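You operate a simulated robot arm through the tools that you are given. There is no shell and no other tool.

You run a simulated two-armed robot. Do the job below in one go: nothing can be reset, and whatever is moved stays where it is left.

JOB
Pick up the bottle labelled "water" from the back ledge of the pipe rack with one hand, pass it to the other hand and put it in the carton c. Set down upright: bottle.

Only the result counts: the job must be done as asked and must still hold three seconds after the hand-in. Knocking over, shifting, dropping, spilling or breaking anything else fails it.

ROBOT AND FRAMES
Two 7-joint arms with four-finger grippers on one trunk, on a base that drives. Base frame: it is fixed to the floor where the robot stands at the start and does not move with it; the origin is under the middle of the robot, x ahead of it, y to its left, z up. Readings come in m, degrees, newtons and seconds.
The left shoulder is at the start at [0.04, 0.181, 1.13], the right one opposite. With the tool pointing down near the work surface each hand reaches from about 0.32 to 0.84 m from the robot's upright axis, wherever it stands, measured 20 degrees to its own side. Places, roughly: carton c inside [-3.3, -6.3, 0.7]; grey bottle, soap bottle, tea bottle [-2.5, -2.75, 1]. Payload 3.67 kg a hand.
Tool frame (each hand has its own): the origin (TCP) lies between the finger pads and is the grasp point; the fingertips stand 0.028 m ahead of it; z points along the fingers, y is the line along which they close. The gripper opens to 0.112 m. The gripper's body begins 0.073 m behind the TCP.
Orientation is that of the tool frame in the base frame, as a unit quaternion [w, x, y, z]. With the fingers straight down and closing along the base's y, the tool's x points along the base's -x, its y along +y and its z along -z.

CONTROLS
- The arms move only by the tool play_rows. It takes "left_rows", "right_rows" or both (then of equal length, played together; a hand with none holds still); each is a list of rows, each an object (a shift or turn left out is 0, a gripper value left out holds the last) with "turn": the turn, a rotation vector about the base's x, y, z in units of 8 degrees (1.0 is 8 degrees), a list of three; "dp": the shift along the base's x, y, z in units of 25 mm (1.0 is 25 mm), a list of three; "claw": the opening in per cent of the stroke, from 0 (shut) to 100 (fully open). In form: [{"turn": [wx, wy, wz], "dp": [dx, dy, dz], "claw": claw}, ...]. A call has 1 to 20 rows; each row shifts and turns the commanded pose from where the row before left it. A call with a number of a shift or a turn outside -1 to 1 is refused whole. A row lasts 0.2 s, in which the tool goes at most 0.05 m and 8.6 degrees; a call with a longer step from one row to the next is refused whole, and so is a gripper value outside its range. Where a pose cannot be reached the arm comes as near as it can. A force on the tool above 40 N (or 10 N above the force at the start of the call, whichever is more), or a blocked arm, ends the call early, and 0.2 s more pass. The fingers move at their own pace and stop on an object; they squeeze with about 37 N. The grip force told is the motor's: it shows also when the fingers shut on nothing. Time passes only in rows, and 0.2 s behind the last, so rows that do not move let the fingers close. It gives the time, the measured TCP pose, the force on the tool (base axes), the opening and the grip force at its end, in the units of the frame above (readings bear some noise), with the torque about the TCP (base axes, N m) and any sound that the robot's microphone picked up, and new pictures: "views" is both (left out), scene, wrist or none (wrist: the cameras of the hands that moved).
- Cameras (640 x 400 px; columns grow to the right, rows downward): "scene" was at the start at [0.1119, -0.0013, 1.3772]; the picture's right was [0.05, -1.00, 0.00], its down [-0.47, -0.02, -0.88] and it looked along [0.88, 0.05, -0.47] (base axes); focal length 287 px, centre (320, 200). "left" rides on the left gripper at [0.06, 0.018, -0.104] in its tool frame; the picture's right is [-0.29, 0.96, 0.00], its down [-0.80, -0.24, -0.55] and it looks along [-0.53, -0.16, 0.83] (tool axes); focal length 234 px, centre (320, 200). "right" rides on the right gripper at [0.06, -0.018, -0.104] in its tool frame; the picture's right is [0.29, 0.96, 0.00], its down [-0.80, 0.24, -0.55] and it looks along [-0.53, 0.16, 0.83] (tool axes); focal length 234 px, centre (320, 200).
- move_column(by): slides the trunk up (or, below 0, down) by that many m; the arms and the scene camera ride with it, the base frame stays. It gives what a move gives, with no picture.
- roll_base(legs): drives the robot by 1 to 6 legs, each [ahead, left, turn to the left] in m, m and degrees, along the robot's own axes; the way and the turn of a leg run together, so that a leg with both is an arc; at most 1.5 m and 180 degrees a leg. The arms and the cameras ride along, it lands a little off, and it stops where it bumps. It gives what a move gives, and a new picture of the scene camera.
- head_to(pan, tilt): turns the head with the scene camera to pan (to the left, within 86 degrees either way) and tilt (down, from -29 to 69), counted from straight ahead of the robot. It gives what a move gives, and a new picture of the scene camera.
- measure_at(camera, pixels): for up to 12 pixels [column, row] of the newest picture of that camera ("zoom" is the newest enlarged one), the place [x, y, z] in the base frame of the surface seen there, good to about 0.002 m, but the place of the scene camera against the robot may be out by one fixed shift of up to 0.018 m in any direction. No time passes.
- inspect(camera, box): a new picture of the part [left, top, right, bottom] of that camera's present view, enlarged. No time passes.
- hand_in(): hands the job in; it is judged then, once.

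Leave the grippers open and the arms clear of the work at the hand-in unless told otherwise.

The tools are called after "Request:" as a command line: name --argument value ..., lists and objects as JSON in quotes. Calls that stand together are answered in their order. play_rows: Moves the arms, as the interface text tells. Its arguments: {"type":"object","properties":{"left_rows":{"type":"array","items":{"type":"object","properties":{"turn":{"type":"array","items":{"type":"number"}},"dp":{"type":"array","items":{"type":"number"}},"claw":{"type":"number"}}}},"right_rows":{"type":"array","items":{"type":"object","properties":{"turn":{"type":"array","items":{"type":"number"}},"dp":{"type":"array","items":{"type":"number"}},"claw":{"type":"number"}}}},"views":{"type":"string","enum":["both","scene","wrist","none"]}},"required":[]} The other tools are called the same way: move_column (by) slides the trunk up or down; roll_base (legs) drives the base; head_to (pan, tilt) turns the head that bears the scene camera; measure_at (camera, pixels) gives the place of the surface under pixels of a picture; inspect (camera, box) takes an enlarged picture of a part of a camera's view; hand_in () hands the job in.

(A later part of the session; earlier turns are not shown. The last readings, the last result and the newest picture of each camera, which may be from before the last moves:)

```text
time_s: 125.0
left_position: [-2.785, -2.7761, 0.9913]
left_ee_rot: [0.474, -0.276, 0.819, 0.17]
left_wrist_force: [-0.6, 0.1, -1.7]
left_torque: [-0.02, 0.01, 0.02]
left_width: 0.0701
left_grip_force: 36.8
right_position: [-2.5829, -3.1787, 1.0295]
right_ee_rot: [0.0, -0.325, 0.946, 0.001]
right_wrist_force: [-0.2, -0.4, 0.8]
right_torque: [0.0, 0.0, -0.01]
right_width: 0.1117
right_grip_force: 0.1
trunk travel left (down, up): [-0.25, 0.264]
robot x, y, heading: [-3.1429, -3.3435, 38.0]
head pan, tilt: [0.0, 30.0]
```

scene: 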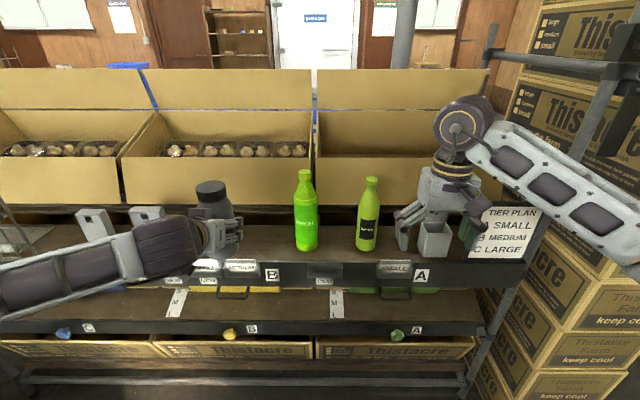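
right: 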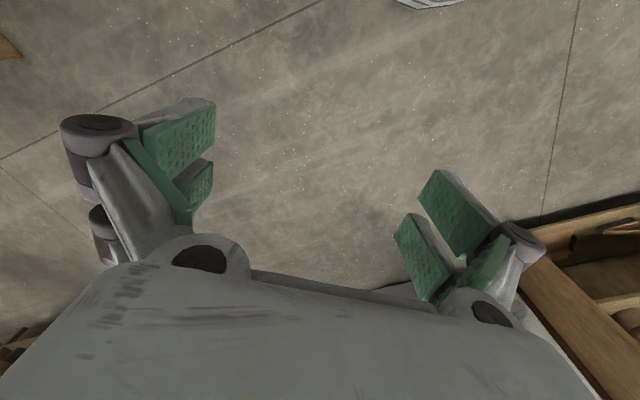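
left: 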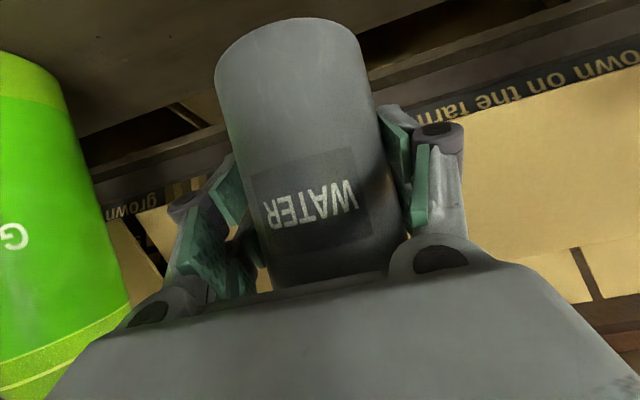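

The bottle is clear of the ledge. I move the base back 0.1 and right 0.3 m into the free part of the aisle for the hand-over.

Request:
roll_base --legs '[[-0.1, -0.3, 0]]'

```text
time_s: 127.1
left_position: [-2.6816, -3.0741, 0.9913]
left_ee_rot: [0.474, -0.273, 0.82, 0.168]
left_wrist_force: [-0.5, -0.7, -1.0]
left_torque: [0.02, 0.0, -0.03]
left_width: 0.0703
left_grip_force: 37.3
right_position: [-2.4805, -3.4762, 1.0294]
right_ee_rot: [0.0, -0.325, 0.946, 0.001]
right_wrist_force: [-0.6, -1.3, 0.5]
right_torque: [0.02, -0.01, 0.04]
right_width: 0.1119
right_grip_force: 0.1
trunk travel left (down, up): [-0.25, 0.264]
robot x, y, heading: [-3.0411, -3.641, 37.9]
head pan, tilt: [0.0, 30.0]
```

scene: 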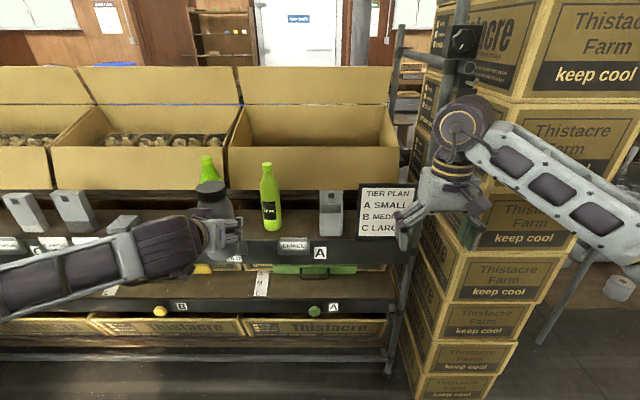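

There's room here. Before handing over I want to see carton c, so I turn right 90 degrees in place (clear radius about 0.85 m) and look that way.

Request:
roll_base --legs '[[0, 0, -90]]'

Request:
head_to --pan -35 --tilt 20

```text
time_s: 131.7
left_position: [-2.4741, -3.9955, 0.9921]
left_ee_rot: [0.455, 0.381, 0.776, -0.213]
left_wrist_force: [0.4, 0.4, -1.0]
left_torque: [-0.01, -0.01, 0.0]
left_width: 0.0
left_grip_force: 36.0
right_position: [-2.8756, -4.2011, 1.0311]
right_ee_rot: [0.001, 0.436, 0.9, 0.0]
right_wrist_force: [-0.2, 0.0, -1.0]
right_torque: [0.0, 0.03, -0.03]
right_width: 0.112
right_grip_force: 0.0
trunk travel left (down, up): [-0.25, 0.264]
robot x, y, heading: [-3.0431, -3.6414, -51.8]
head pan, tilt: [0.0, 30.0]
```

scene: 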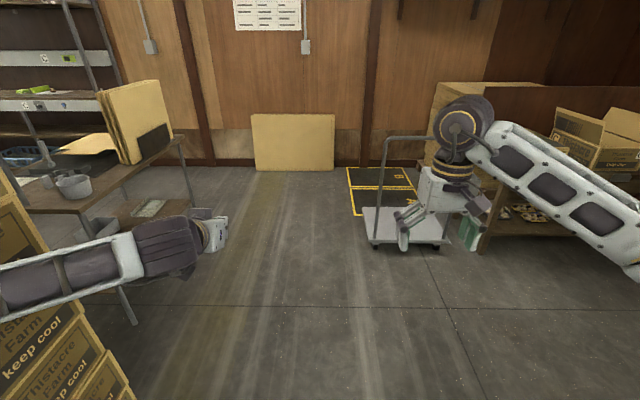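

```text
time_s: 132.8
left_position: [-2.474, -3.9953, 0.9922]
left_ee_rot: [0.454, 0.382, 0.776, -0.213]
left_wrist_force: [0.5, 0.3, 0.4]
left_torque: [0.07, -0.01, 0.0]
left_width: 0.0003
left_grip_force: 36.6
right_position: [-2.8766, -4.2017, 1.0302]
right_ee_rot: [0.001, 0.435, 0.9, 0.0]
right_wrist_force: [-0.4, -0.3, -0.9]
right_torque: [0.02, 0.0, 0.02]
right_width: 0.1121
right_grip_force: 0.0
trunk travel left (down, up): [-0.25, 0.264]
robot x, y, heading: [-3.0423, -3.6377, -51.7]
head pan, tilt: [-35.0, 20.0]
```

scene: 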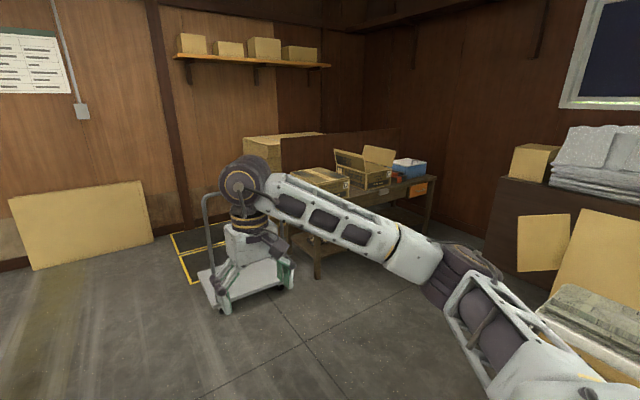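

The left gripper now reads width 0.0: the bottle is no longer in the hand. I must find it. I look with the left camera and the scene camera around the floor.

Request:
inspect --camera "left" --box '[0, 0, 640, 400]'

Request:
head_to --pan 60 --tilt 45

Request:
head_to --pan 85 --tilt 35

```text
1.00 times, centred on (320, 200) of left (not enlarged: the box is as wide or as high as the picture)
```

zoom: 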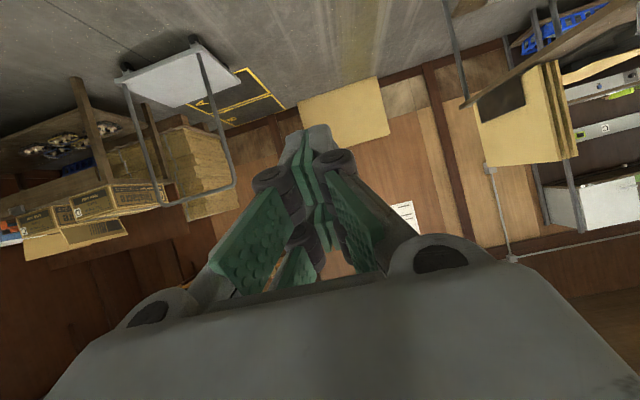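

```text
time_s: 134.5
left_position: [-2.4739, -3.9954, 0.992]
left_ee_rot: [0.456, 0.381, 0.776, -0.213]
left_wrist_force: [-0.2, 0.2, -1.0]
left_torque: [0.03, 0.01, 0.0]
left_width: 0.0
left_grip_force: 35.9
right_position: [-2.8758, -4.2025, 1.0301]
right_ee_rot: [0.001, 0.436, 0.9, 0.0]
right_wrist_force: [0.6, 0.3, -0.6]
right_torque: [0.03, -0.02, 0.0]
right_width: 0.112
right_grip_force: 0.1
trunk travel left (down, up): [-0.25, 0.264]
robot x, y, heading: [-3.0434, -3.638, -51.2]
head pan, tilt: [60.0, 45.0]
```

scene: 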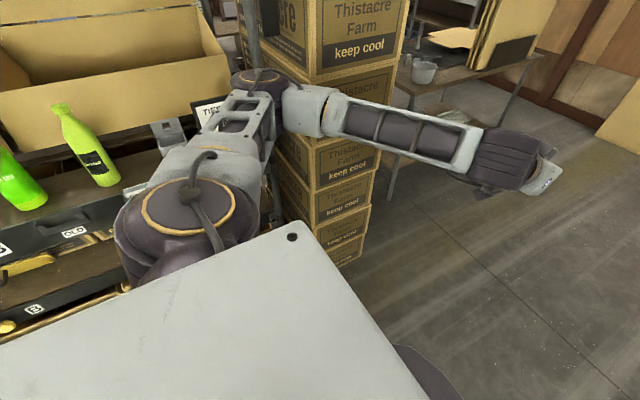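

```text
time_s: 135.3
left_position: [-2.4738, -3.9959, 0.9909]
left_ee_rot: [0.456, 0.38, 0.776, -0.213]
left_wrist_force: [-1.2, 0.3, 0.4]
left_torque: [0.02, 0.01, 0.0]
left_width: 0.0001
left_grip_force: 35.9
right_position: [-2.8748, -4.2026, 1.0296]
right_ee_rot: [0.001, 0.436, 0.9, 0.0]
right_wrist_force: [-0.5, 0.5, 0.5]
right_torque: [-0.01, 0.02, -0.01]
right_width: 0.112
right_grip_force: 0.0
trunk travel left (down, up): [-0.25, 0.264]
robot x, y, heading: [-3.0435, -3.6398, -51.5]
head pan, tilt: [85.0, 35.0]
```

scene: 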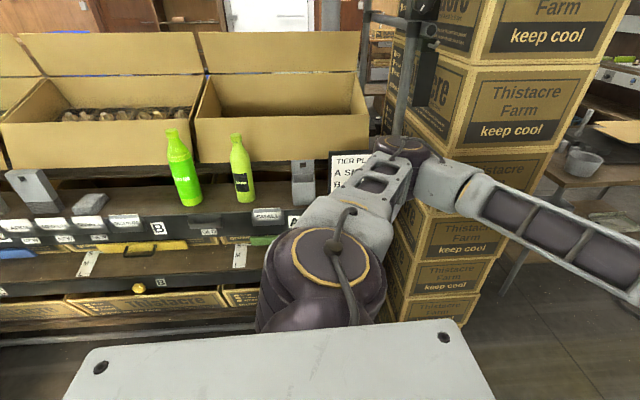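

The bottle is not visible on the ledge or the floor ahead yet. I scan the floor near the robot with steeper tilts.

Request:
head_to --pan 20 --tilt 60

Request:
head_to --pan -60 --tilt 50

Request:
head_to --pan 80 --tilt 65

```text
time_s: 136.7
left_position: [-2.4745, -3.9974, 0.9914]
left_ee_rot: [0.455, 0.381, 0.776, -0.213]
left_wrist_force: [0.0, 0.5, -0.8]
left_torque: [0.03, -0.02, 0.0]
left_width: 0.0
left_grip_force: 35.7
right_position: [-2.8759, -4.2007, 1.0303]
right_ee_rot: [0.001, 0.436, 0.9, 0.0]
right_wrist_force: [0.1, -0.1, 0.2]
right_torque: [-0.02, 0.02, -0.01]
right_width: 0.112
right_grip_force: 0.1
trunk travel left (down, up): [-0.25, 0.264]
robot x, y, heading: [-3.0463, -3.6354, -51.7]
head pan, tilt: [20.0, 60.0]
```

scene: 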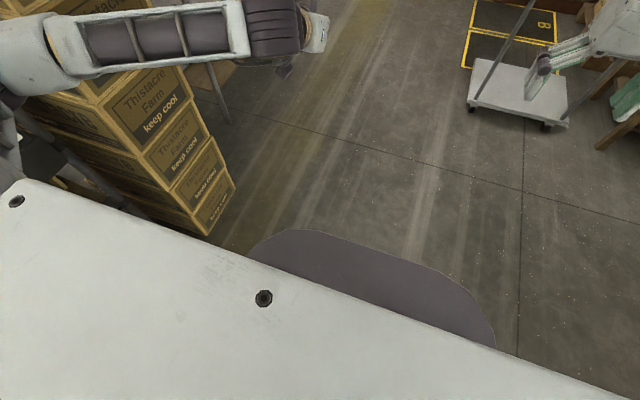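

```text
time_s: 138.2
left_position: [-2.4753, -3.9959, 0.9911]
left_ee_rot: [0.455, 0.382, 0.775, -0.214]
left_wrist_force: [0.7, 0.3, 0.1]
left_torque: [0.0, 0.01, -0.01]
left_width: 0.0
left_grip_force: 36.1
right_position: [-2.8753, -4.2011, 1.0299]
right_ee_rot: [0.001, 0.435, 0.9, 0.0]
right_wrist_force: [-0.5, 0.6, -0.1]
right_torque: [-0.05, 0.03, 0.02]
right_width: 0.1119
right_grip_force: 0.0
trunk travel left (down, up): [-0.25, 0.264]
robot x, y, heading: [-3.0453, -3.6392, -51.6]
head pan, tilt: [-60.0, 50.0]
```

scene: 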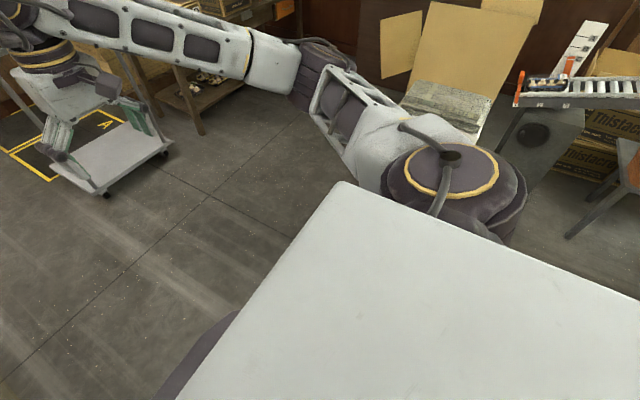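

```text
time_s: 140.5
left_position: [-2.4747, -3.9942, 0.9922]
left_ee_rot: [0.455, 0.382, 0.775, -0.214]
left_wrist_force: [-0.5, 0.7, -0.1]
left_torque: [0.0, -0.02, -0.02]
left_width: 0.0
left_grip_force: 35.1
right_position: [-2.8751, -4.1992, 1.0288]
right_ee_rot: [0.001, 0.435, 0.9, 0.0]
right_wrist_force: [1.2, 0.1, 0.1]
right_torque: [-0.06, -0.02, 0.01]
right_width: 0.1121
right_grip_force: 0.1
trunk travel left (down, up): [-0.25, 0.264]
robot x, y, heading: [-3.0469, -3.6371, -51.6]
head pan, tilt: [80.0, 65.0]
```

scene: 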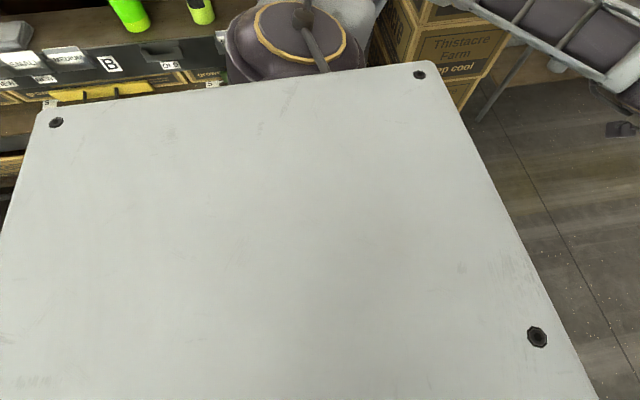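

Not seen yet. I inspect the right wrist camera view (it looks down at the floor near the base) and zoom at the rack foot.

Request:
inspect --camera "right" --box '[0, 0, 640, 400]'

Request:
head_to --pan 86 --tilt 20

Request:
inspect --camera "scene" --box '[0, 100, 420, 400]'

```text
1.00 times, centred on (320, 200) of right (not enlarged: the box is as wide or as high as the picture)
```

zoom: 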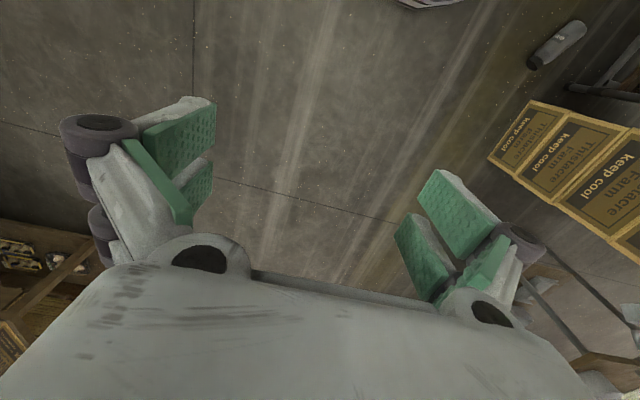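

```text
time_s: 141.6
left_position: [-2.4741, -3.995, 0.9914]
left_ee_rot: [0.455, 0.382, 0.775, -0.214]
left_wrist_force: [-0.5, 0.0, 0.7]
left_torque: [-0.01, 0.04, 0.02]
left_width: 0.0002
left_grip_force: 35.4
right_position: [-2.8751, -4.2014, 1.0301]
right_ee_rot: [0.001, 0.435, 0.9, 0.0]
right_wrist_force: [0.2, -0.6, 0.3]
right_torque: [0.02, 0.01, 0.02]
right_width: 0.112
right_grip_force: 0.0
trunk travel left (down, up): [-0.25, 0.264]
robot x, y, heading: [-3.0443, -3.6411, -51.5]
head pan, tilt: [85.9, 20.0]
```

scene: 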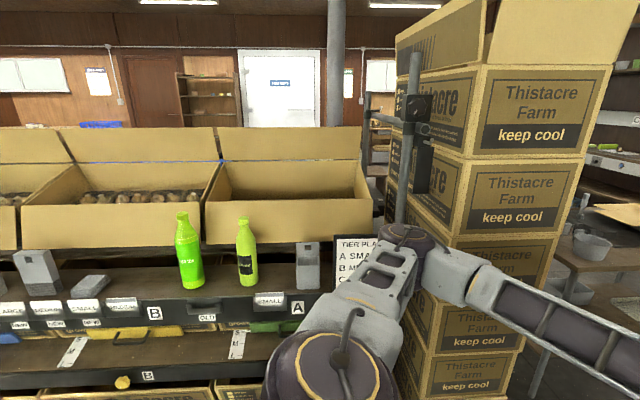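

```text
1.33 times, centred on (210, 250) of scene
```

zoom: 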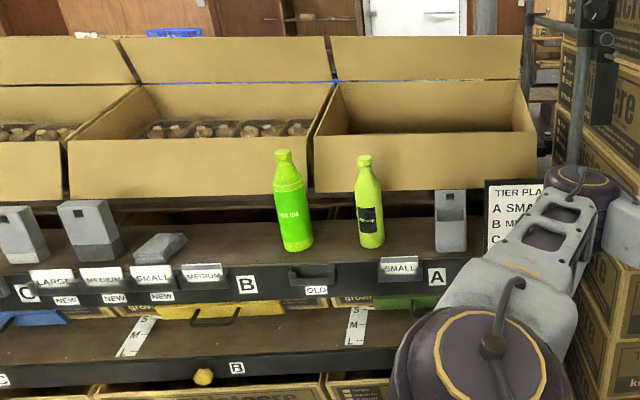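

Found it: in the right wrist view the grey bottle lies on the floor at pixel (555,45), by the rack foot near the stack. I zoom there and measure.

Request:
inspect --camera "right" --box '[480, 0, 640, 100]'

Request:
measure_at --camera "zoom" --pixels '[[200, 250], [240, 210], [300, 180], [350, 140], [390, 100], [300, 120], [340, 210], [420, 90], [240, 300], [400, 340], [560, 300], [100, 380]]'

```text
4.00 times, centred on (560, 50) of right
```

zoom: 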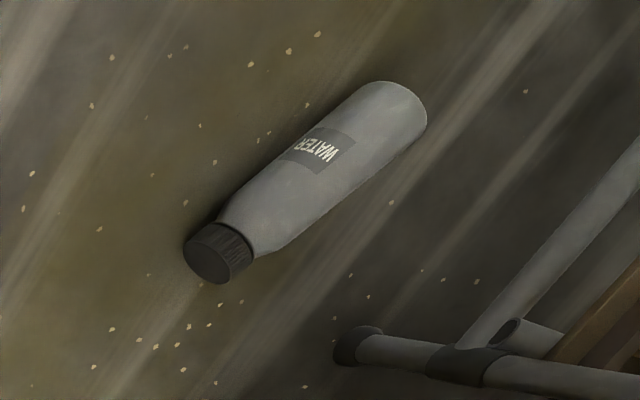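

```text
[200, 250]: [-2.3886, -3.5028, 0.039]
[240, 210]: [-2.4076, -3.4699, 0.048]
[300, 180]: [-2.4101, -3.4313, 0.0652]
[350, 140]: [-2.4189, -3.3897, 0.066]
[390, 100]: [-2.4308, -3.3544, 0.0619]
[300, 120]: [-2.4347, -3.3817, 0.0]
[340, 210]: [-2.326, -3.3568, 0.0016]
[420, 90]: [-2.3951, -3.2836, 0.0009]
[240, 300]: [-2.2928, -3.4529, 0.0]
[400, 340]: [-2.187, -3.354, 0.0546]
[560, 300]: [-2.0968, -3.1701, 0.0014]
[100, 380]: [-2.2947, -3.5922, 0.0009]
```

The bottle lies on the floor: cap end near (-2.38,-3.50), foot end near (-2.41,-3.34), clear of the rack foot pipe (-2.19,-3.35) and the stack. It looks whole, so I will pick it up from the floor. To know how close the base can come, I tilt the right hand back to see my own base.

Request:
play_rows --right_rows '[{"turn": [0.739, 0.5775, 0]}, {"turn": [0.739, 0.5775, 0]}, {"turn": [0.739, 0.5775, 0]}, {"turn": [0.739, 0.5775, 0]}, {"turn": [0.739, 0.5775, 0]}, {"turn": [0.739, 0.5775, 0]}, {"dp": [0, 0, 0]}]' --left_rows '[{"claw": 100}, {"dp": [0, 0, 0]}, {"dp": [0, 0, 0]}, {"dp": [0, 0, 0]}, {"dp": [0, 0, 0]}, {"dp": [0, 0, 0]}, {"dp": [0, 0, 0]}]' --views "wrist"

```text
time_s: 143.2
left_position: [-2.4767, -3.9977, 0.9916]
left_ee_rot: [0.456, 0.382, 0.775, -0.213]
left_wrist_force: [-0.1, -0.1, 0.0]
left_torque: [0.02, -0.02, 0.0]
left_width: 0.1121
left_grip_force: 0.2
right_position: [-2.8779, -4.2028, 1.0293]
right_ee_rot: [-0.342, 0.403, 0.832, 0.17]
right_wrist_force: [-0.3, -0.3, -0.6]
right_torque: [0.01, -0.01, -0.03]
right_width: 0.1121
right_grip_force: 0.1
trunk travel left (down, up): [-0.25, 0.264]
robot x, y, heading: [-3.0415, -3.6427, -51.5]
head pan, tilt: [85.9, 20.0]
```

right: 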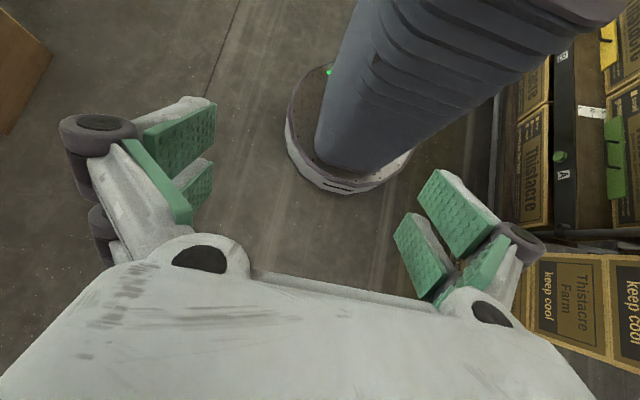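
left: 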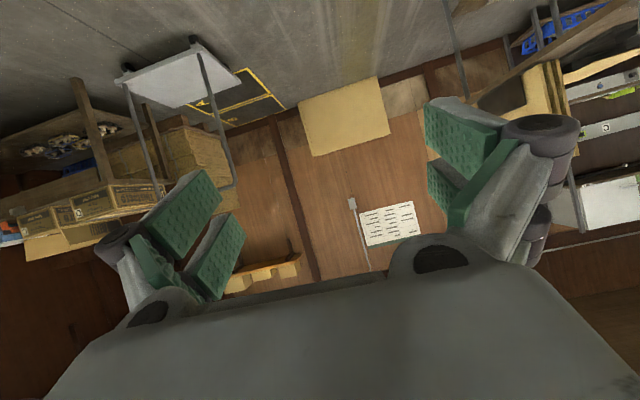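

The right camera shows a round base plate with a column. I measure its rim to get the base radius.

Request:
measure_at --camera "right" --pixels '[[340, 183], [290, 140], [295, 90], [400, 165], [345, 192], [290, 110], [320, 180], [330, 165], [380, 178]]'

```text
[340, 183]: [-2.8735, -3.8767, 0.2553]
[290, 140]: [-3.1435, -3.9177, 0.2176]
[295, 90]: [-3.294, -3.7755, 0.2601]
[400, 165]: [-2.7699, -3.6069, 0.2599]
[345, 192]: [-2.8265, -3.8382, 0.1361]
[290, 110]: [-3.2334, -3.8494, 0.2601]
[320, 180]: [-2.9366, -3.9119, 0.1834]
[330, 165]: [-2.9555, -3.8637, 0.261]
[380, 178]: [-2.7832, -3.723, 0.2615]
```

The base is round with radius ≈0.29 m and 0.26 m high, so I can bring a hand to the floor about 0.45 m ahead. I restore the right hand's orientation and check the rack end (sign, post) in the scene view for clearances.

Request:
play_rows --right_rows '[{"turn": [-0.739, -0.5775, 0]}, {"turn": [-0.739, -0.5775, 0]}, {"turn": [-0.739, -0.5775, 0]}, {"turn": [-0.739, -0.5775, 0]}, {"turn": [-0.739, -0.5775, 0]}, {"turn": [-0.739, -0.5775, 0]}, {"dp": [0, 0, 0]}]' --views "scene"

Request:
measure_at --camera "scene" --pixels '[[345, 250], [375, 230], [365, 270], [405, 190], [420, 110], [430, 170], [400, 245], [370, 105], [450, 200], [460, 260], [415, 350], [585, 110]]'

```text
time_s: 144.8
left_position: [-2.4746, -3.9959, 0.9911]
left_ee_rot: [0.455, 0.383, 0.775, -0.215]
left_wrist_force: [-0.1, 0.4, 0.5]
left_torque: [-0.01, 0.0, 0.0]
left_width: 0.1118
left_grip_force: 0.0
right_position: [-2.8754, -4.2005, 1.0286]
right_ee_rot: [0.001, 0.435, 0.901, 0.001]
right_wrist_force: [0.5, -0.7, 0.3]
right_torque: [-0.01, 0.01, 0.03]
right_width: 0.1118
right_grip_force: 0.0
trunk travel left (down, up): [-0.25, 0.264]
robot x, y, heading: [-3.0463, -3.6406, -51.8]
head pan, tilt: [85.9, 20.0]
```

scene: 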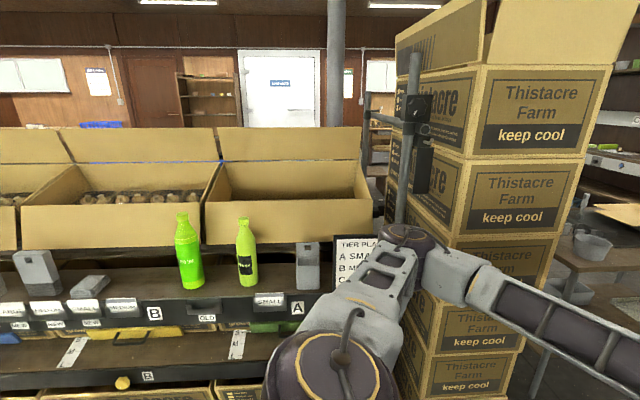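

```text
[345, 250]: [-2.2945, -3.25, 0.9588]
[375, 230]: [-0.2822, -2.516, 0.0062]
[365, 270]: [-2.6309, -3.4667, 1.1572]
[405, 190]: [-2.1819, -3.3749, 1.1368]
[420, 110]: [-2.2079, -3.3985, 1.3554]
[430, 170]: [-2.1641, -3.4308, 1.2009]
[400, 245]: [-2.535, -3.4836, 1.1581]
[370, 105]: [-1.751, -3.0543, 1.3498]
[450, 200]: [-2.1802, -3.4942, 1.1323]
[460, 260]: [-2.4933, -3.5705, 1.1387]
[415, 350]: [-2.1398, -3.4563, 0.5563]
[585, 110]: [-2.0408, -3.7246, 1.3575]
```

The post and sign are 0.2 m or more from where the bottle fell, so I found no clear cause; I'll go gently from here. I bring the left tool back to pointing straight down, retract both hands 0.1 m, and raise the right hand 0.15 m.

Request:
play_rows --left_rows '[{"turn": [0.737, 0.579, 0], "dp": [-0.31, 0.39, 0], "claw": 100}, {"turn": [0.737, 0.579, 0], "dp": [-0.31, 0.39, 0]}, {"turn": [0.737, 0.579, 0], "dp": [-0.31, 0.39, 0]}, {"turn": [0.737, 0.579, 0], "dp": [-0.31, 0.39, 0]}, {"turn": [0.737, 0.579, 0], "dp": [-0.31, 0.39, 0]}, {"turn": [0.737, 0.579, 0], "dp": [-0.31, 0.39, 0]}, {"turn": [0.737, 0.579, 0], "dp": [-0.31, 0.39, 0]}, {"turn": [0.737, 0.579, 0], "dp": [-0.31, 0.39, 0]}, {"dp": [0, 0, 0]}]' --right_rows '[{"dp": [-0.31, 0.39, 0.75], "claw": 100}, {"dp": [-0.31, 0.39, 0.75]}, {"dp": [-0.31, 0.39, 0.75]}, {"dp": [-0.31, 0.39, 0.75]}, {"dp": [-0.31, 0.39, 0.75]}, {"dp": [-0.31, 0.39, 0.75]}, {"dp": [-0.31, 0.39, 0.75]}, {"dp": [-0.31, 0.39, 0.75]}, {"dp": [0, 0, 0]}]' --views "none"

```text
time_s: 146.8
left_position: [-2.5372, -3.917, 0.9919]
left_ee_rot: [0.004, 0.443, 0.896, 0.001]
left_wrist_force: [0.2, 0.0, 0.2]
left_torque: [0.02, 0.03, 0.0]
left_width: 0.1122
left_grip_force: 0.1
right_position: [-2.9374, -4.123, 1.1793]
right_ee_rot: [0.001, 0.435, 0.9, 0.0]
right_wrist_force: [0.1, 0.1, -0.5]
right_torque: [0.05, 0.01, 0.01]
right_width: 0.112
right_grip_force: 0.1
trunk travel left (down, up): [-0.25, 0.264]
robot x, y, heading: [-3.0444, -3.6376, -51.5]
head pan, tilt: [85.9, 20.0]
```

Both hands are tool-down and retracted. I turn the robot left 71.5 degrees to heading 20 and look for the bottle.

Request:
roll_base --legs '[[0, 0, 71.5]]'

Request:
head_to --pan 0 --tilt 50

Request:
inspect --camera "left" --box '[0, 0, 640, 400]'

```text
time_s: 150.5
left_position: [-2.6104, -3.257, 0.9919]
left_ee_rot: [0.003, -0.15, 0.989, 0.005]
left_wrist_force: [-0.1, 0.7, -0.3]
left_torque: [0.01, -0.01, -0.01]
left_width: 0.1122
left_grip_force: 0.1
right_position: [-2.5526, -3.7024, 1.1796]
right_ee_rot: [0.001, -0.161, 0.987, 0.001]
right_wrist_force: [0.7, -0.6, 0.3]
right_torque: [-0.01, 0.0, -0.04]
right_width: 0.1119
right_grip_force: 0.2
trunk travel left (down, up): [-0.25, 0.264]
robot x, y, heading: [-3.046, -3.6411, 18.8]
head pan, tilt: [85.9, 20.0]
```

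scene: 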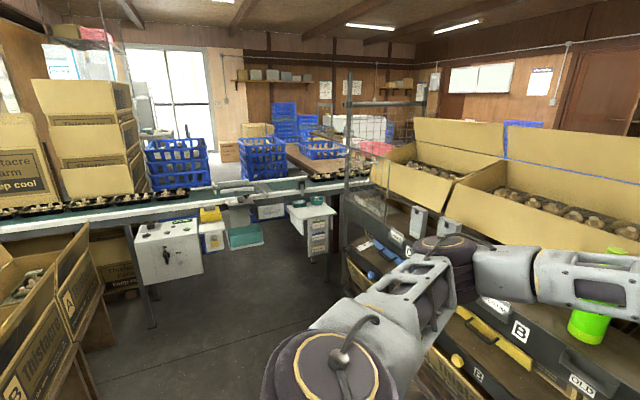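

```text
time_s: 152.1
left_position: [-2.6097, -3.2577, 0.9907]
left_ee_rot: [0.004, -0.152, 0.988, 0.005]
left_wrist_force: [-0.6, 0.4, 0.1]
left_torque: [0.03, -0.01, -0.02]
left_width: 0.1121
left_grip_force: 0.1
right_position: [-2.5527, -3.7032, 1.1787]
right_ee_rot: [0.001, -0.161, 0.987, 0.001]
right_wrist_force: [0.6, -0.8, 0.4]
right_torque: [-0.03, 0.0, 0.0]
right_width: 0.1119
right_grip_force: 0.1
trunk travel left (down, up): [-0.25, 0.264]
robot x, y, heading: [-3.0425, -3.6411, 18.7]
head pan, tilt: [0.0, 50.0]
```

scene: 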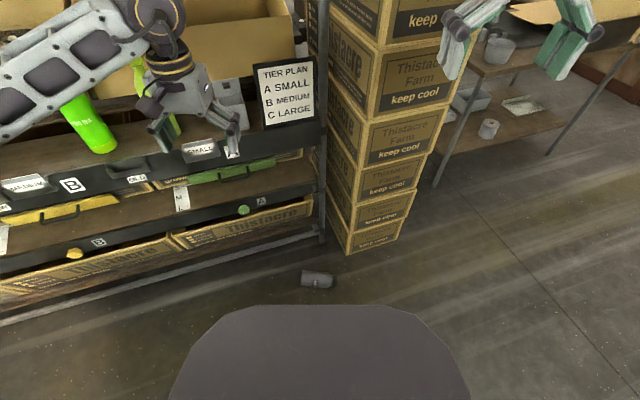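

```text
1.00 times, centred on (320, 200) of left (not enlarged: the box is as wide or as high as the picture)
```

zoom: 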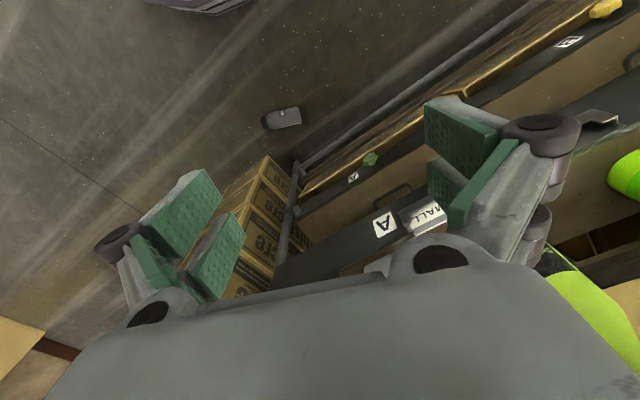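

The bottle is on the floor at scene pixel (317,280) and left-camera pixel (282,117). I zoom the left camera and measure it.

Request:
inspect --camera "left" --box '[240, 90, 320, 140]'

Request:
measure_at --camera "zoom" --pixels '[[180, 280], [220, 240], [270, 220], [320, 210], [380, 190], [440, 180], [250, 300], [300, 290], [400, 260], [350, 220], [480, 200], [200, 250]]'

```text
8.00 times, centred on (280, 115) of left
```

zoom: 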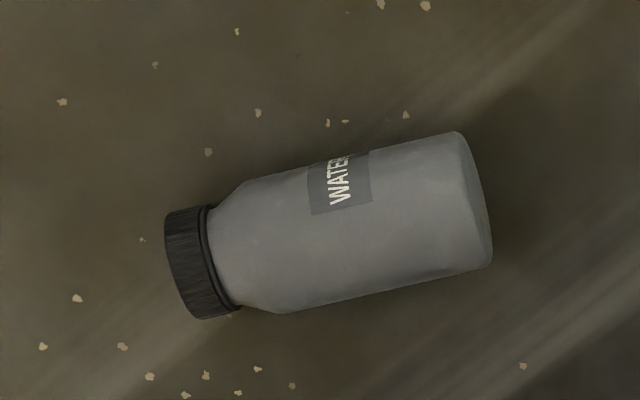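

```text
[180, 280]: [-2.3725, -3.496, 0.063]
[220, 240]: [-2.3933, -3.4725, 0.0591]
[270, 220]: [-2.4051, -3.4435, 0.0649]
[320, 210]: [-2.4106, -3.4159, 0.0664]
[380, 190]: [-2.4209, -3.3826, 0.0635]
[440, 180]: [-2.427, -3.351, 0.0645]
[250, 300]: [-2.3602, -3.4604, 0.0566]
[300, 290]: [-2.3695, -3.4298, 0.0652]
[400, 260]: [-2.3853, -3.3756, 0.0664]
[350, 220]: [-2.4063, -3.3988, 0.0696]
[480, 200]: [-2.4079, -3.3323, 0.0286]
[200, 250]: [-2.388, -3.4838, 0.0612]
```

The bottle's axis is now well fixed: foot direction heading ≈104°, cap heading ≈-76°, axis height 0.036. I retract the left hand 0.11 m and yaw its tool clockwise by 94.5° so the fingers close across the bottle, with the camera on the foot side.

Request:
play_rows --left_rows '[{"turn": [0, 0, -0.984], "dp": [-0.35, -0.12, 0], "claw": 100}, {"turn": [0, 0, -0.984], "dp": [-0.35, -0.12, 0]}, {"turn": [0, 0, -0.984], "dp": [-0.35, -0.12, 0]}, {"turn": [0, 0, -0.984], "dp": [-0.35, -0.12, 0]}, {"turn": [0, 0, -0.984], "dp": [-0.35, -0.12, 0]}, {"turn": [0, 0, -0.984], "dp": [-0.35, -0.12, 0]}, {"turn": [0, 0, -0.984], "dp": [-0.35, -0.12, 0]}, {"turn": [0, 0, -0.984], "dp": [-0.35, -0.12, 0]}, {"turn": [0, 0, -0.984], "dp": [-0.35, -0.12, 0]}, {"turn": [0, 0, -0.984], "dp": [-0.35, -0.12, 0]}, {"turn": [0, 0, -0.984], "dp": [-0.35, -0.12, 0]}, {"turn": [0, 0, -0.984], "dp": [-0.35, -0.12, 0]}, {"dp": [0, 0, 0]}]' --views "both"

```text
time_s: 154.9
left_position: [-2.6909, -3.2941, 0.9906]
left_ee_rot: [0.009, 0.315, 0.949, -0.012]
left_wrist_force: [0.4, -0.5, 0.6]
left_torque: [0.04, 0.01, 0.01]
left_width: 0.1121
left_grip_force: 0.2
left hand out of reach, approached as far as the arm can: row 7, 8, 9, 10, 11, 12
right_position: [-2.5524, -3.7037, 1.1792]
right_ee_rot: [0.001, -0.161, 0.987, 0.001]
right_wrist_force: [0.0, 0.1, 0.2]
right_torque: [0.03, 0.02, -0.01]
right_width: 0.1117
right_grip_force: 0.2
trunk travel left (down, up): [-0.25, 0.264]
robot x, y, heading: [-3.0424, -3.6394, 18.2]
head pan, tilt: [0.0, 50.0]
```

scene: 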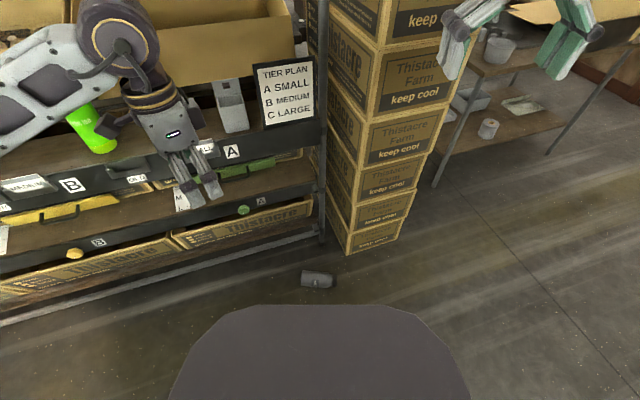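
left: 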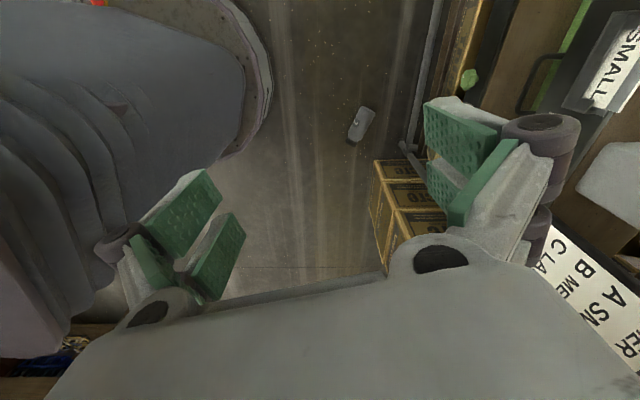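

Clockwise yaw stops at about -54°. I instead turn the left tool counter-clockwise (camera toward the cap side) to see how far it goes; this also suits a hand-over where the right hand takes the cap end.

Request:
play_rows --left_rows '[{"turn": [0, 0, 0.985], "claw": 100}, {"turn": [0, 0, 0.985]}, {"turn": [0, 0, 0.985]}, {"turn": [0, 0, 0.985]}, {"turn": [0, 0, 0.985]}, {"turn": [0, 0, 0.985]}, {"turn": [0, 0, 0.985]}, {"turn": [0, 0, 0.985]}, {"turn": [0, 0, 0.985]}, {"turn": [0, 0, 0.985]}, {"turn": [0, 0, 0.985]}, {"turn": [0, 0, 0.985]}, {"turn": [0, 0, 0.985]}, {"turn": [0, 0, 0.985]}, {"turn": [0, 0, 0.985]}, {"turn": [0, 0, 0.985]}, {"turn": [0, 0, 0.985]}, {"dp": [0, 0, 0]}]' --views "none"

```text
time_s: 158.7
left_position: [-2.6914, -3.2937, 0.9905]
left_ee_rot: [-0.015, 0.75, -0.661, -0.003]
left_wrist_force: [-0.7, -0.6, 0.4]
left_torque: [0.01, 0.0, -0.01]
left_width: 0.112
left_grip_force: 0.0
right_position: [-2.5524, -3.7037, 1.1796]
right_ee_rot: [0.001, -0.161, 0.987, 0.001]
right_wrist_force: [-0.1, -0.1, 0.2]
right_torque: [-0.02, -0.01, -0.01]
right_width: 0.1119
right_grip_force: 0.0
trunk travel left (down, up): [-0.25, 0.264]
robot x, y, heading: [-3.0442, -3.6399, 18.5]
head pan, tilt: [0.0, 50.0]
```

Counter-clockwise works (yaw +80° reached). The camera will sit on the cap side, which is fine. Now I drive 0.25 ahead and 0.11 right so that the bottle's foot end is about 0.44 m ahead and 0.16 m left.

Request:
roll_base --legs '[[0.25, -0.11, 0]]'

Request:
inspect --camera "left" --box '[0, 0, 640, 400]'

```text
time_s: 160.7
left_position: [-2.415, -3.3226, 0.9905]
left_ee_rot: [-0.014, 0.75, -0.661, -0.004]
left_wrist_force: [0.2, 0.4, -0.6]
left_torque: [-0.01, -0.02, 0.0]
left_width: 0.1119
left_grip_force: 0.0
right_position: [-2.2761, -3.7331, 1.1786]
right_ee_rot: [0.0, -0.158, 0.987, 0.001]
right_wrist_force: [-0.5, 0.3, -0.2]
right_torque: [0.01, 0.02, 0.02]
right_width: 0.1119
right_grip_force: 0.1
trunk travel left (down, up): [-0.25, 0.264]
robot x, y, heading: [-2.7699, -3.6663, 18.5]
head pan, tilt: [0.0, 50.0]
```

scene: 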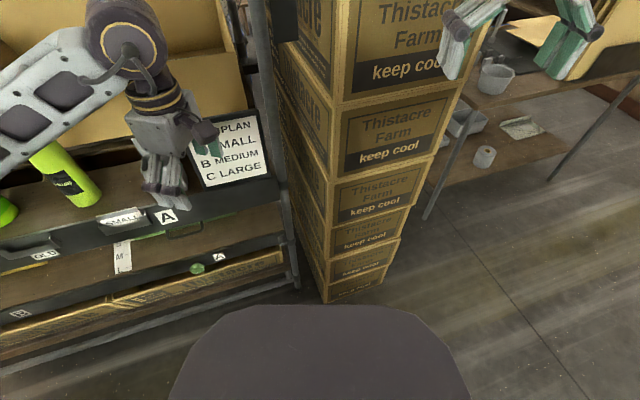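

```text
1.00 times, centred on (320, 200) of left (not enlarged: the box is as wide or as high as the picture)
```

zoom: 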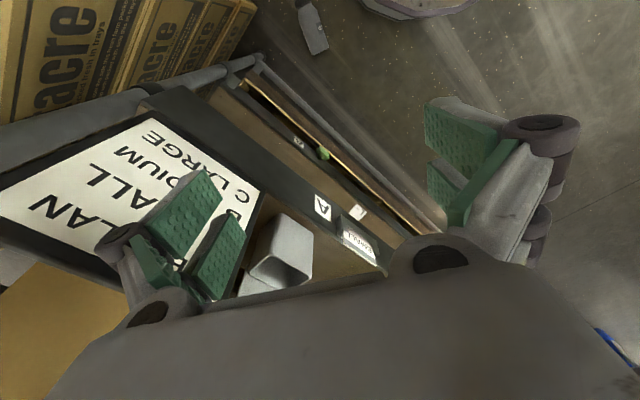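

Next I shift the left hand over the bottle's foot end (-2.404,-3.370), yaw it the last 7°, and then lower the trunk by 0.25 m.

Request:
play_rows --left_rows '[{"turn": [0, 0, 0.44], "dp": [0.2, -0.95, 0], "claw": 100}, {"turn": [0, 0, 0.44], "dp": [0.2, -0.95, 0]}, {"dp": [0, 0, 0]}]' --views "none"

Request:
move_column --by -0.25

```text
time_s: 161.5
left_position: [-2.4056, -3.3696, 0.9914]
left_ee_rot: [-0.014, 0.789, -0.615, -0.004]
left_wrist_force: [0.3, -0.5, -0.4]
left_torque: [0.04, -0.02, -0.02]
left_width: 0.1118
left_grip_force: 0.0
right_position: [-2.2776, -3.7322, 1.1807]
right_ee_rot: [0.001, -0.16, 0.987, 0.001]
right_wrist_force: [0.3, 0.3, 0.4]
right_torque: [0.0, -0.02, -0.01]
right_width: 0.1119
right_grip_force: 0.2
trunk travel left (down, up): [-0.25, 0.264]
robot x, y, heading: [-2.7633, -3.6667, 18.7]
head pan, tilt: [0.0, 50.0]
```

```text
time_s: 164.1
left_position: [-2.4054, -3.369, 0.7409]
left_ee_rot: [-0.014, 0.789, -0.615, -0.004]
left_wrist_force: [-0.4, -0.1, -1.1]
left_torque: [0.02, 0.02, 0.01]
left_width: 0.1121
left_grip_force: 0.0
right_position: [-2.2765, -3.7322, 0.9296]
right_ee_rot: [0.001, -0.16, 0.987, 0.001]
right_wrist_force: [0.0, -0.2, -0.3]
right_torque: [0.0, 0.02, 0.0]
right_width: 0.1122
right_grip_force: 0.0
trunk travel left (down, up): [0.0, 0.514]
robot x, y, heading: [-2.7694, -3.6672, 18.3]
head pan, tilt: [0.0, 50.0]
```

Yaw is right (closing axis across the bottle). I lower the left hand to about z 0.32 and check.

Request:
play_rows --left_rows '[{"dp": [0, 0, -1], "claw": 100}, {"dp": [0, 0, -1]}, {"dp": [0, 0, -1]}, {"dp": [0, 0, -1]}, {"dp": [0, 0, -1]}, {"dp": [0, 0, -1]}, {"dp": [0, 0, -1]}, {"dp": [0, 0, -1]}, {"dp": [0, 0, -1]}, {"dp": [0, 0, -1]}, {"dp": [0, 0, -1]}, {"dp": [0, 0, -1]}, {"dp": [0, 0, -1]}, {"dp": [0, 0, -1]}, {"dp": [0, 0, -1]}, {"dp": [0, 0, -1]}, {"dp": [0, 0, -1]}, {"dp": [0, 0, 0]}]' --views "both"

```text
time_s: 167.9
left_position: [-2.4054, -3.3677, 0.3173]
left_ee_rot: [-0.014, 0.789, -0.615, -0.005]
left_wrist_force: [-0.4, -0.2, -0.7]
left_torque: [0.03, -0.01, -0.02]
left_width: 0.1119
left_grip_force: 0.0
right_position: [-2.2771, -3.7326, 0.9312]
right_ee_rot: [0.001, -0.16, 0.987, 0.001]
right_wrist_force: [0.4, 0.6, 0.0]
right_torque: [0.0, -0.01, 0.03]
right_width: 0.112
right_grip_force: 0.1
trunk travel left (down, up): [0.0, 0.514]
robot x, y, heading: [-2.7705, -3.6656, 18.5]
head pan, tilt: [0.0, 50.0]
```

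scene: 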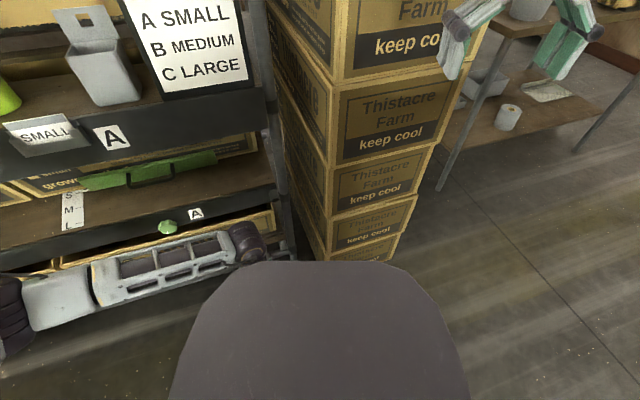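
left: 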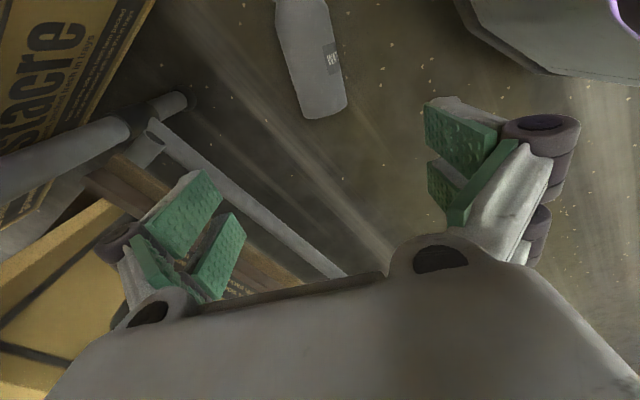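

Good reach so far (z 0.317). The bottle's foot end shows at (325,105) in the left view. I re-measure its outline from here.

Request:
measure_at --camera "left" --pixels '[[320, 100], [300, 60], [320, 60], [290, 40], [305, 30], [325, 40], [330, 105], [310, 105], [340, 90], [288, 10], [310, 10], [328, 117]]'

Request:
inspect --camera "left" --box '[240, 0, 400, 130]'

```text
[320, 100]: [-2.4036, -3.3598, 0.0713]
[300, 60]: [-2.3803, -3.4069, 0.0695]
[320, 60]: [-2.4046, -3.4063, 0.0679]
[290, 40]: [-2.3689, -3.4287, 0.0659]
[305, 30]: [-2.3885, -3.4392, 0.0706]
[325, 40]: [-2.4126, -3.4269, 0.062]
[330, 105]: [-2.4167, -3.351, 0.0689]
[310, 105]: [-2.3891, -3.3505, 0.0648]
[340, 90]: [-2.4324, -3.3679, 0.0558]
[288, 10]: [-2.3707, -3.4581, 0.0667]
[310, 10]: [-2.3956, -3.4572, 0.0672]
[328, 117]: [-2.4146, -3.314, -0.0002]
```

```text
3.08 times, centred on (320, 65) of left
```

zoom: 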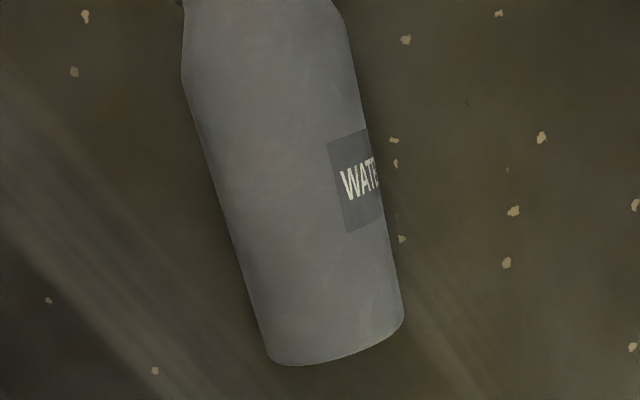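

The bottle axis fits within 3 mm of the hand. I shift slightly (to grip 0.055 m from the foot) and go down to about z 0.12 first.

Request:
play_rows --left_rows '[{"dp": [0.138, -0.322, -1], "claw": 100}, {"dp": [0.138, -0.322, -1]}, {"dp": [0, 0, -1]}, {"dp": [0, 0, -1]}, {"dp": [0, 0, -1]}, {"dp": [0, 0, -1]}, {"dp": [0, 0, -1]}, {"dp": [0, 0, -1]}, {"dp": [0, 0, 0]}]' --views "both"

```text
time_s: 169.9
left_position: [-2.3959, -3.3879, 0.1156]
left_ee_rot: [-0.014, 0.788, -0.615, -0.005]
left_wrist_force: [0.3, 0.5, -0.5]
left_torque: [0.02, -0.04, 0.03]
left_width: 0.1116
left_grip_force: 0.1
right_position: [-2.2779, -3.733, 0.9297]
right_ee_rot: [0.001, -0.161, 0.987, 0.001]
right_wrist_force: [-0.4, 0.6, -0.1]
right_torque: [0.02, 0.01, 0.0]
right_width: 0.1122
right_grip_force: 0.1
trunk travel left (down, up): [0.0, 0.514]
robot x, y, heading: [-2.7671, -3.6708, 18.5]
head pan, tilt: [0.0, 50.0]
```

scene: 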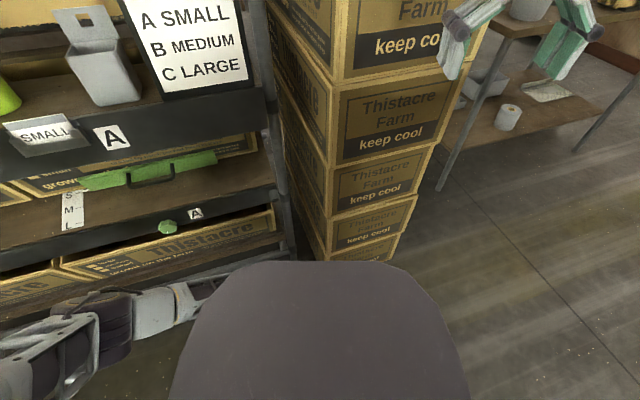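
left: 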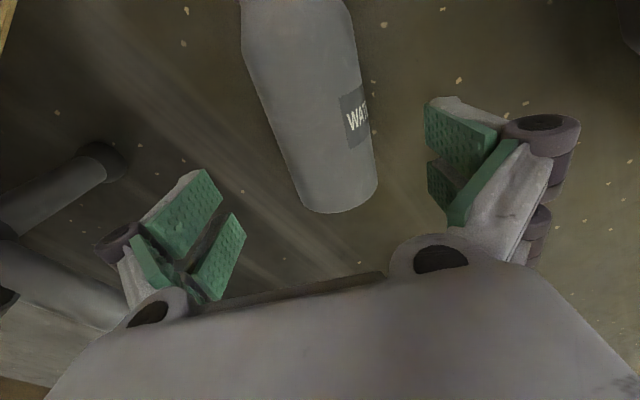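

The hand is right above the bottle. I check the left elbow's distance to the rack's lower cartons.

Request:
measure_at --camera "scene" --pixels '[[100, 295], [60, 320], [30, 330], [110, 330], [150, 305], [190, 290], [50, 295], [120, 265], [20, 370]]'

```text
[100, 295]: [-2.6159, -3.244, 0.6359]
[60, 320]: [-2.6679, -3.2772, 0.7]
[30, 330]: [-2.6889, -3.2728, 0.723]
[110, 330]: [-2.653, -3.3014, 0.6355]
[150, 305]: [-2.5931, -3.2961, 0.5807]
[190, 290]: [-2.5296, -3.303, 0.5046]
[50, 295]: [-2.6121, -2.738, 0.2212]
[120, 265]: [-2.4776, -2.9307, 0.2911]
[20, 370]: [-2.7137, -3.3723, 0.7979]
```

The elbow is 0.25 m clear of the rack. I go down the last 0.07 m to z≈0.045.

Request:
play_rows --left_rows '[{"dp": [-0.03, 0, -0.94], "claw": 100}, {"dp": [-0.03, 0, -0.94]}, {"dp": [0, 0, -0.94]}, {"dp": [0, 0, 0]}]' --views "wrist"

```text
time_s: 170.9
left_position: [-2.397, -3.3867, 0.0469]
left_ee_rot: [-0.015, 0.789, -0.614, -0.004]
left_wrist_force: [0.4, -0.1, -0.2]
left_torque: [0.05, -0.01, -0.02]
left_width: 0.1122
left_grip_force: 0.0
right_position: [-2.2772, -3.7328, 0.9293]
right_ee_rot: [0.001, -0.16, 0.987, 0.001]
right_wrist_force: [-0.7, 0.5, -0.7]
right_torque: [-0.01, 0.06, 0.02]
right_width: 0.112
right_grip_force: 0.0
trunk travel left (down, up): [0.0, 0.514]
robot x, y, heading: [-2.7692, -3.6672, 18.6]
head pan, tilt: [0.0, 50.0]
```

left: 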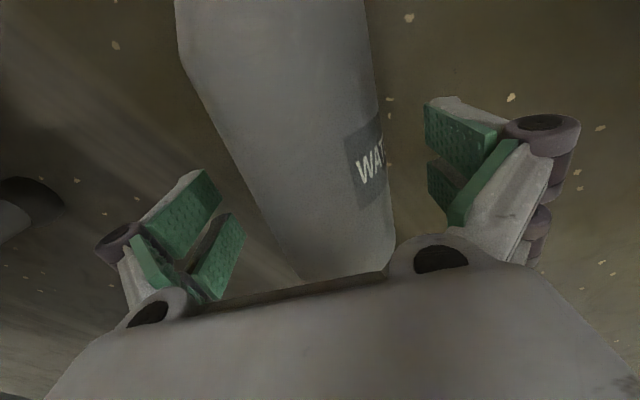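

The bottle lies between the pads. I close the left gripper.

Request:
play_rows --left_rows '[{"claw": 0}, {"claw": 0}, {"claw": 0}, {"claw": 0}, {"claw": 0}]' --views "wrist"

```text
time_s: 172.1
left_position: [-2.3967, -3.3864, 0.0472]
left_ee_rot: [-0.014, 0.789, -0.614, -0.005]
left_wrist_force: [-0.3, 0.1, 2.8]
left_torque: [-0.01, 0.02, 0.04]
left_width: 0.0703
left_grip_force: 37.2
right_position: [-2.277, -3.7314, 0.9302]
right_ee_rot: [0.001, -0.16, 0.987, 0.001]
right_wrist_force: [-0.6, 0.5, -0.7]
right_torque: [-0.03, -0.01, -0.02]
right_width: 0.1123
right_grip_force: 0.1
trunk travel left (down, up): [0.0, 0.514]
robot x, y, heading: [-2.7689, -3.6664, 18.5]
head pan, tilt: [0.0, 50.0]
```

left: 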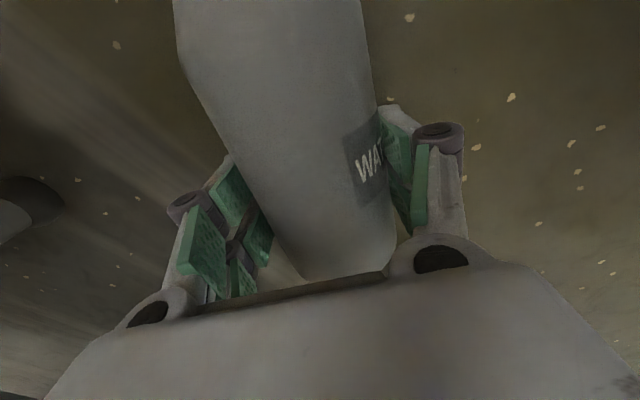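

Gripped (width 0.0703, 37 N). I lift slowly and watch the grip width.

Request:
play_rows --left_rows '[{"dp": [0, 0, 0.4], "claw": 0}, {"dp": [0, 0, 0.6]}, {"dp": [0, 0, 0.8]}, {"dp": [0, 0, 0.8]}, {"dp": [0, 0, 0.8]}, {"dp": [0, 0, 0.6]}, {"dp": [0, 0, 0]}]' --views "both"

```text
time_s: 173.7
left_position: [-2.4, -3.3856, 0.1459]
left_ee_rot: [-0.014, 0.789, -0.614, -0.005]
left_wrist_force: [0.1, -0.4, -1.1]
left_torque: [0.01, -0.02, 0.0]
left_width: 0.07
left_grip_force: 36.9
right_position: [-2.2775, -3.7323, 0.9305]
right_ee_rot: [0.001, -0.159, 0.987, 0.001]
right_wrist_force: [1.1, 0.4, 0.9]
right_torque: [0.02, -0.01, 0.0]
right_width: 0.1123
right_grip_force: 0.0
trunk travel left (down, up): [0.0, 0.514]
robot x, y, heading: [-2.7635, -3.664, 18.3]
head pan, tilt: [0.0, 50.0]
```

scene: 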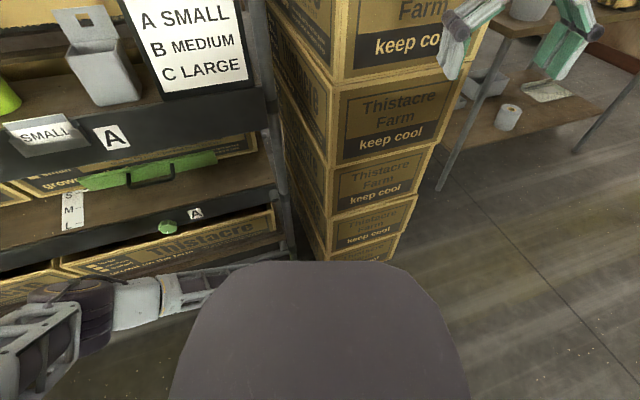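
left: 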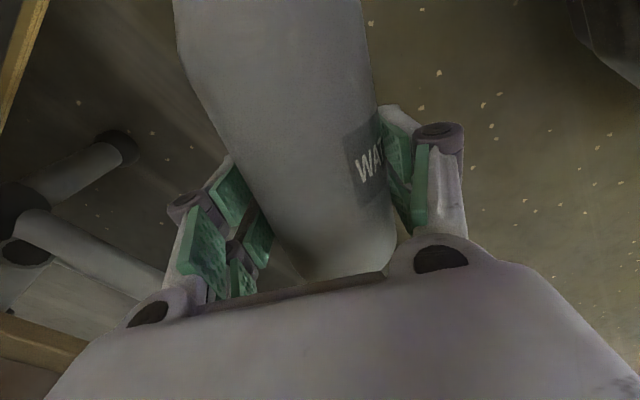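

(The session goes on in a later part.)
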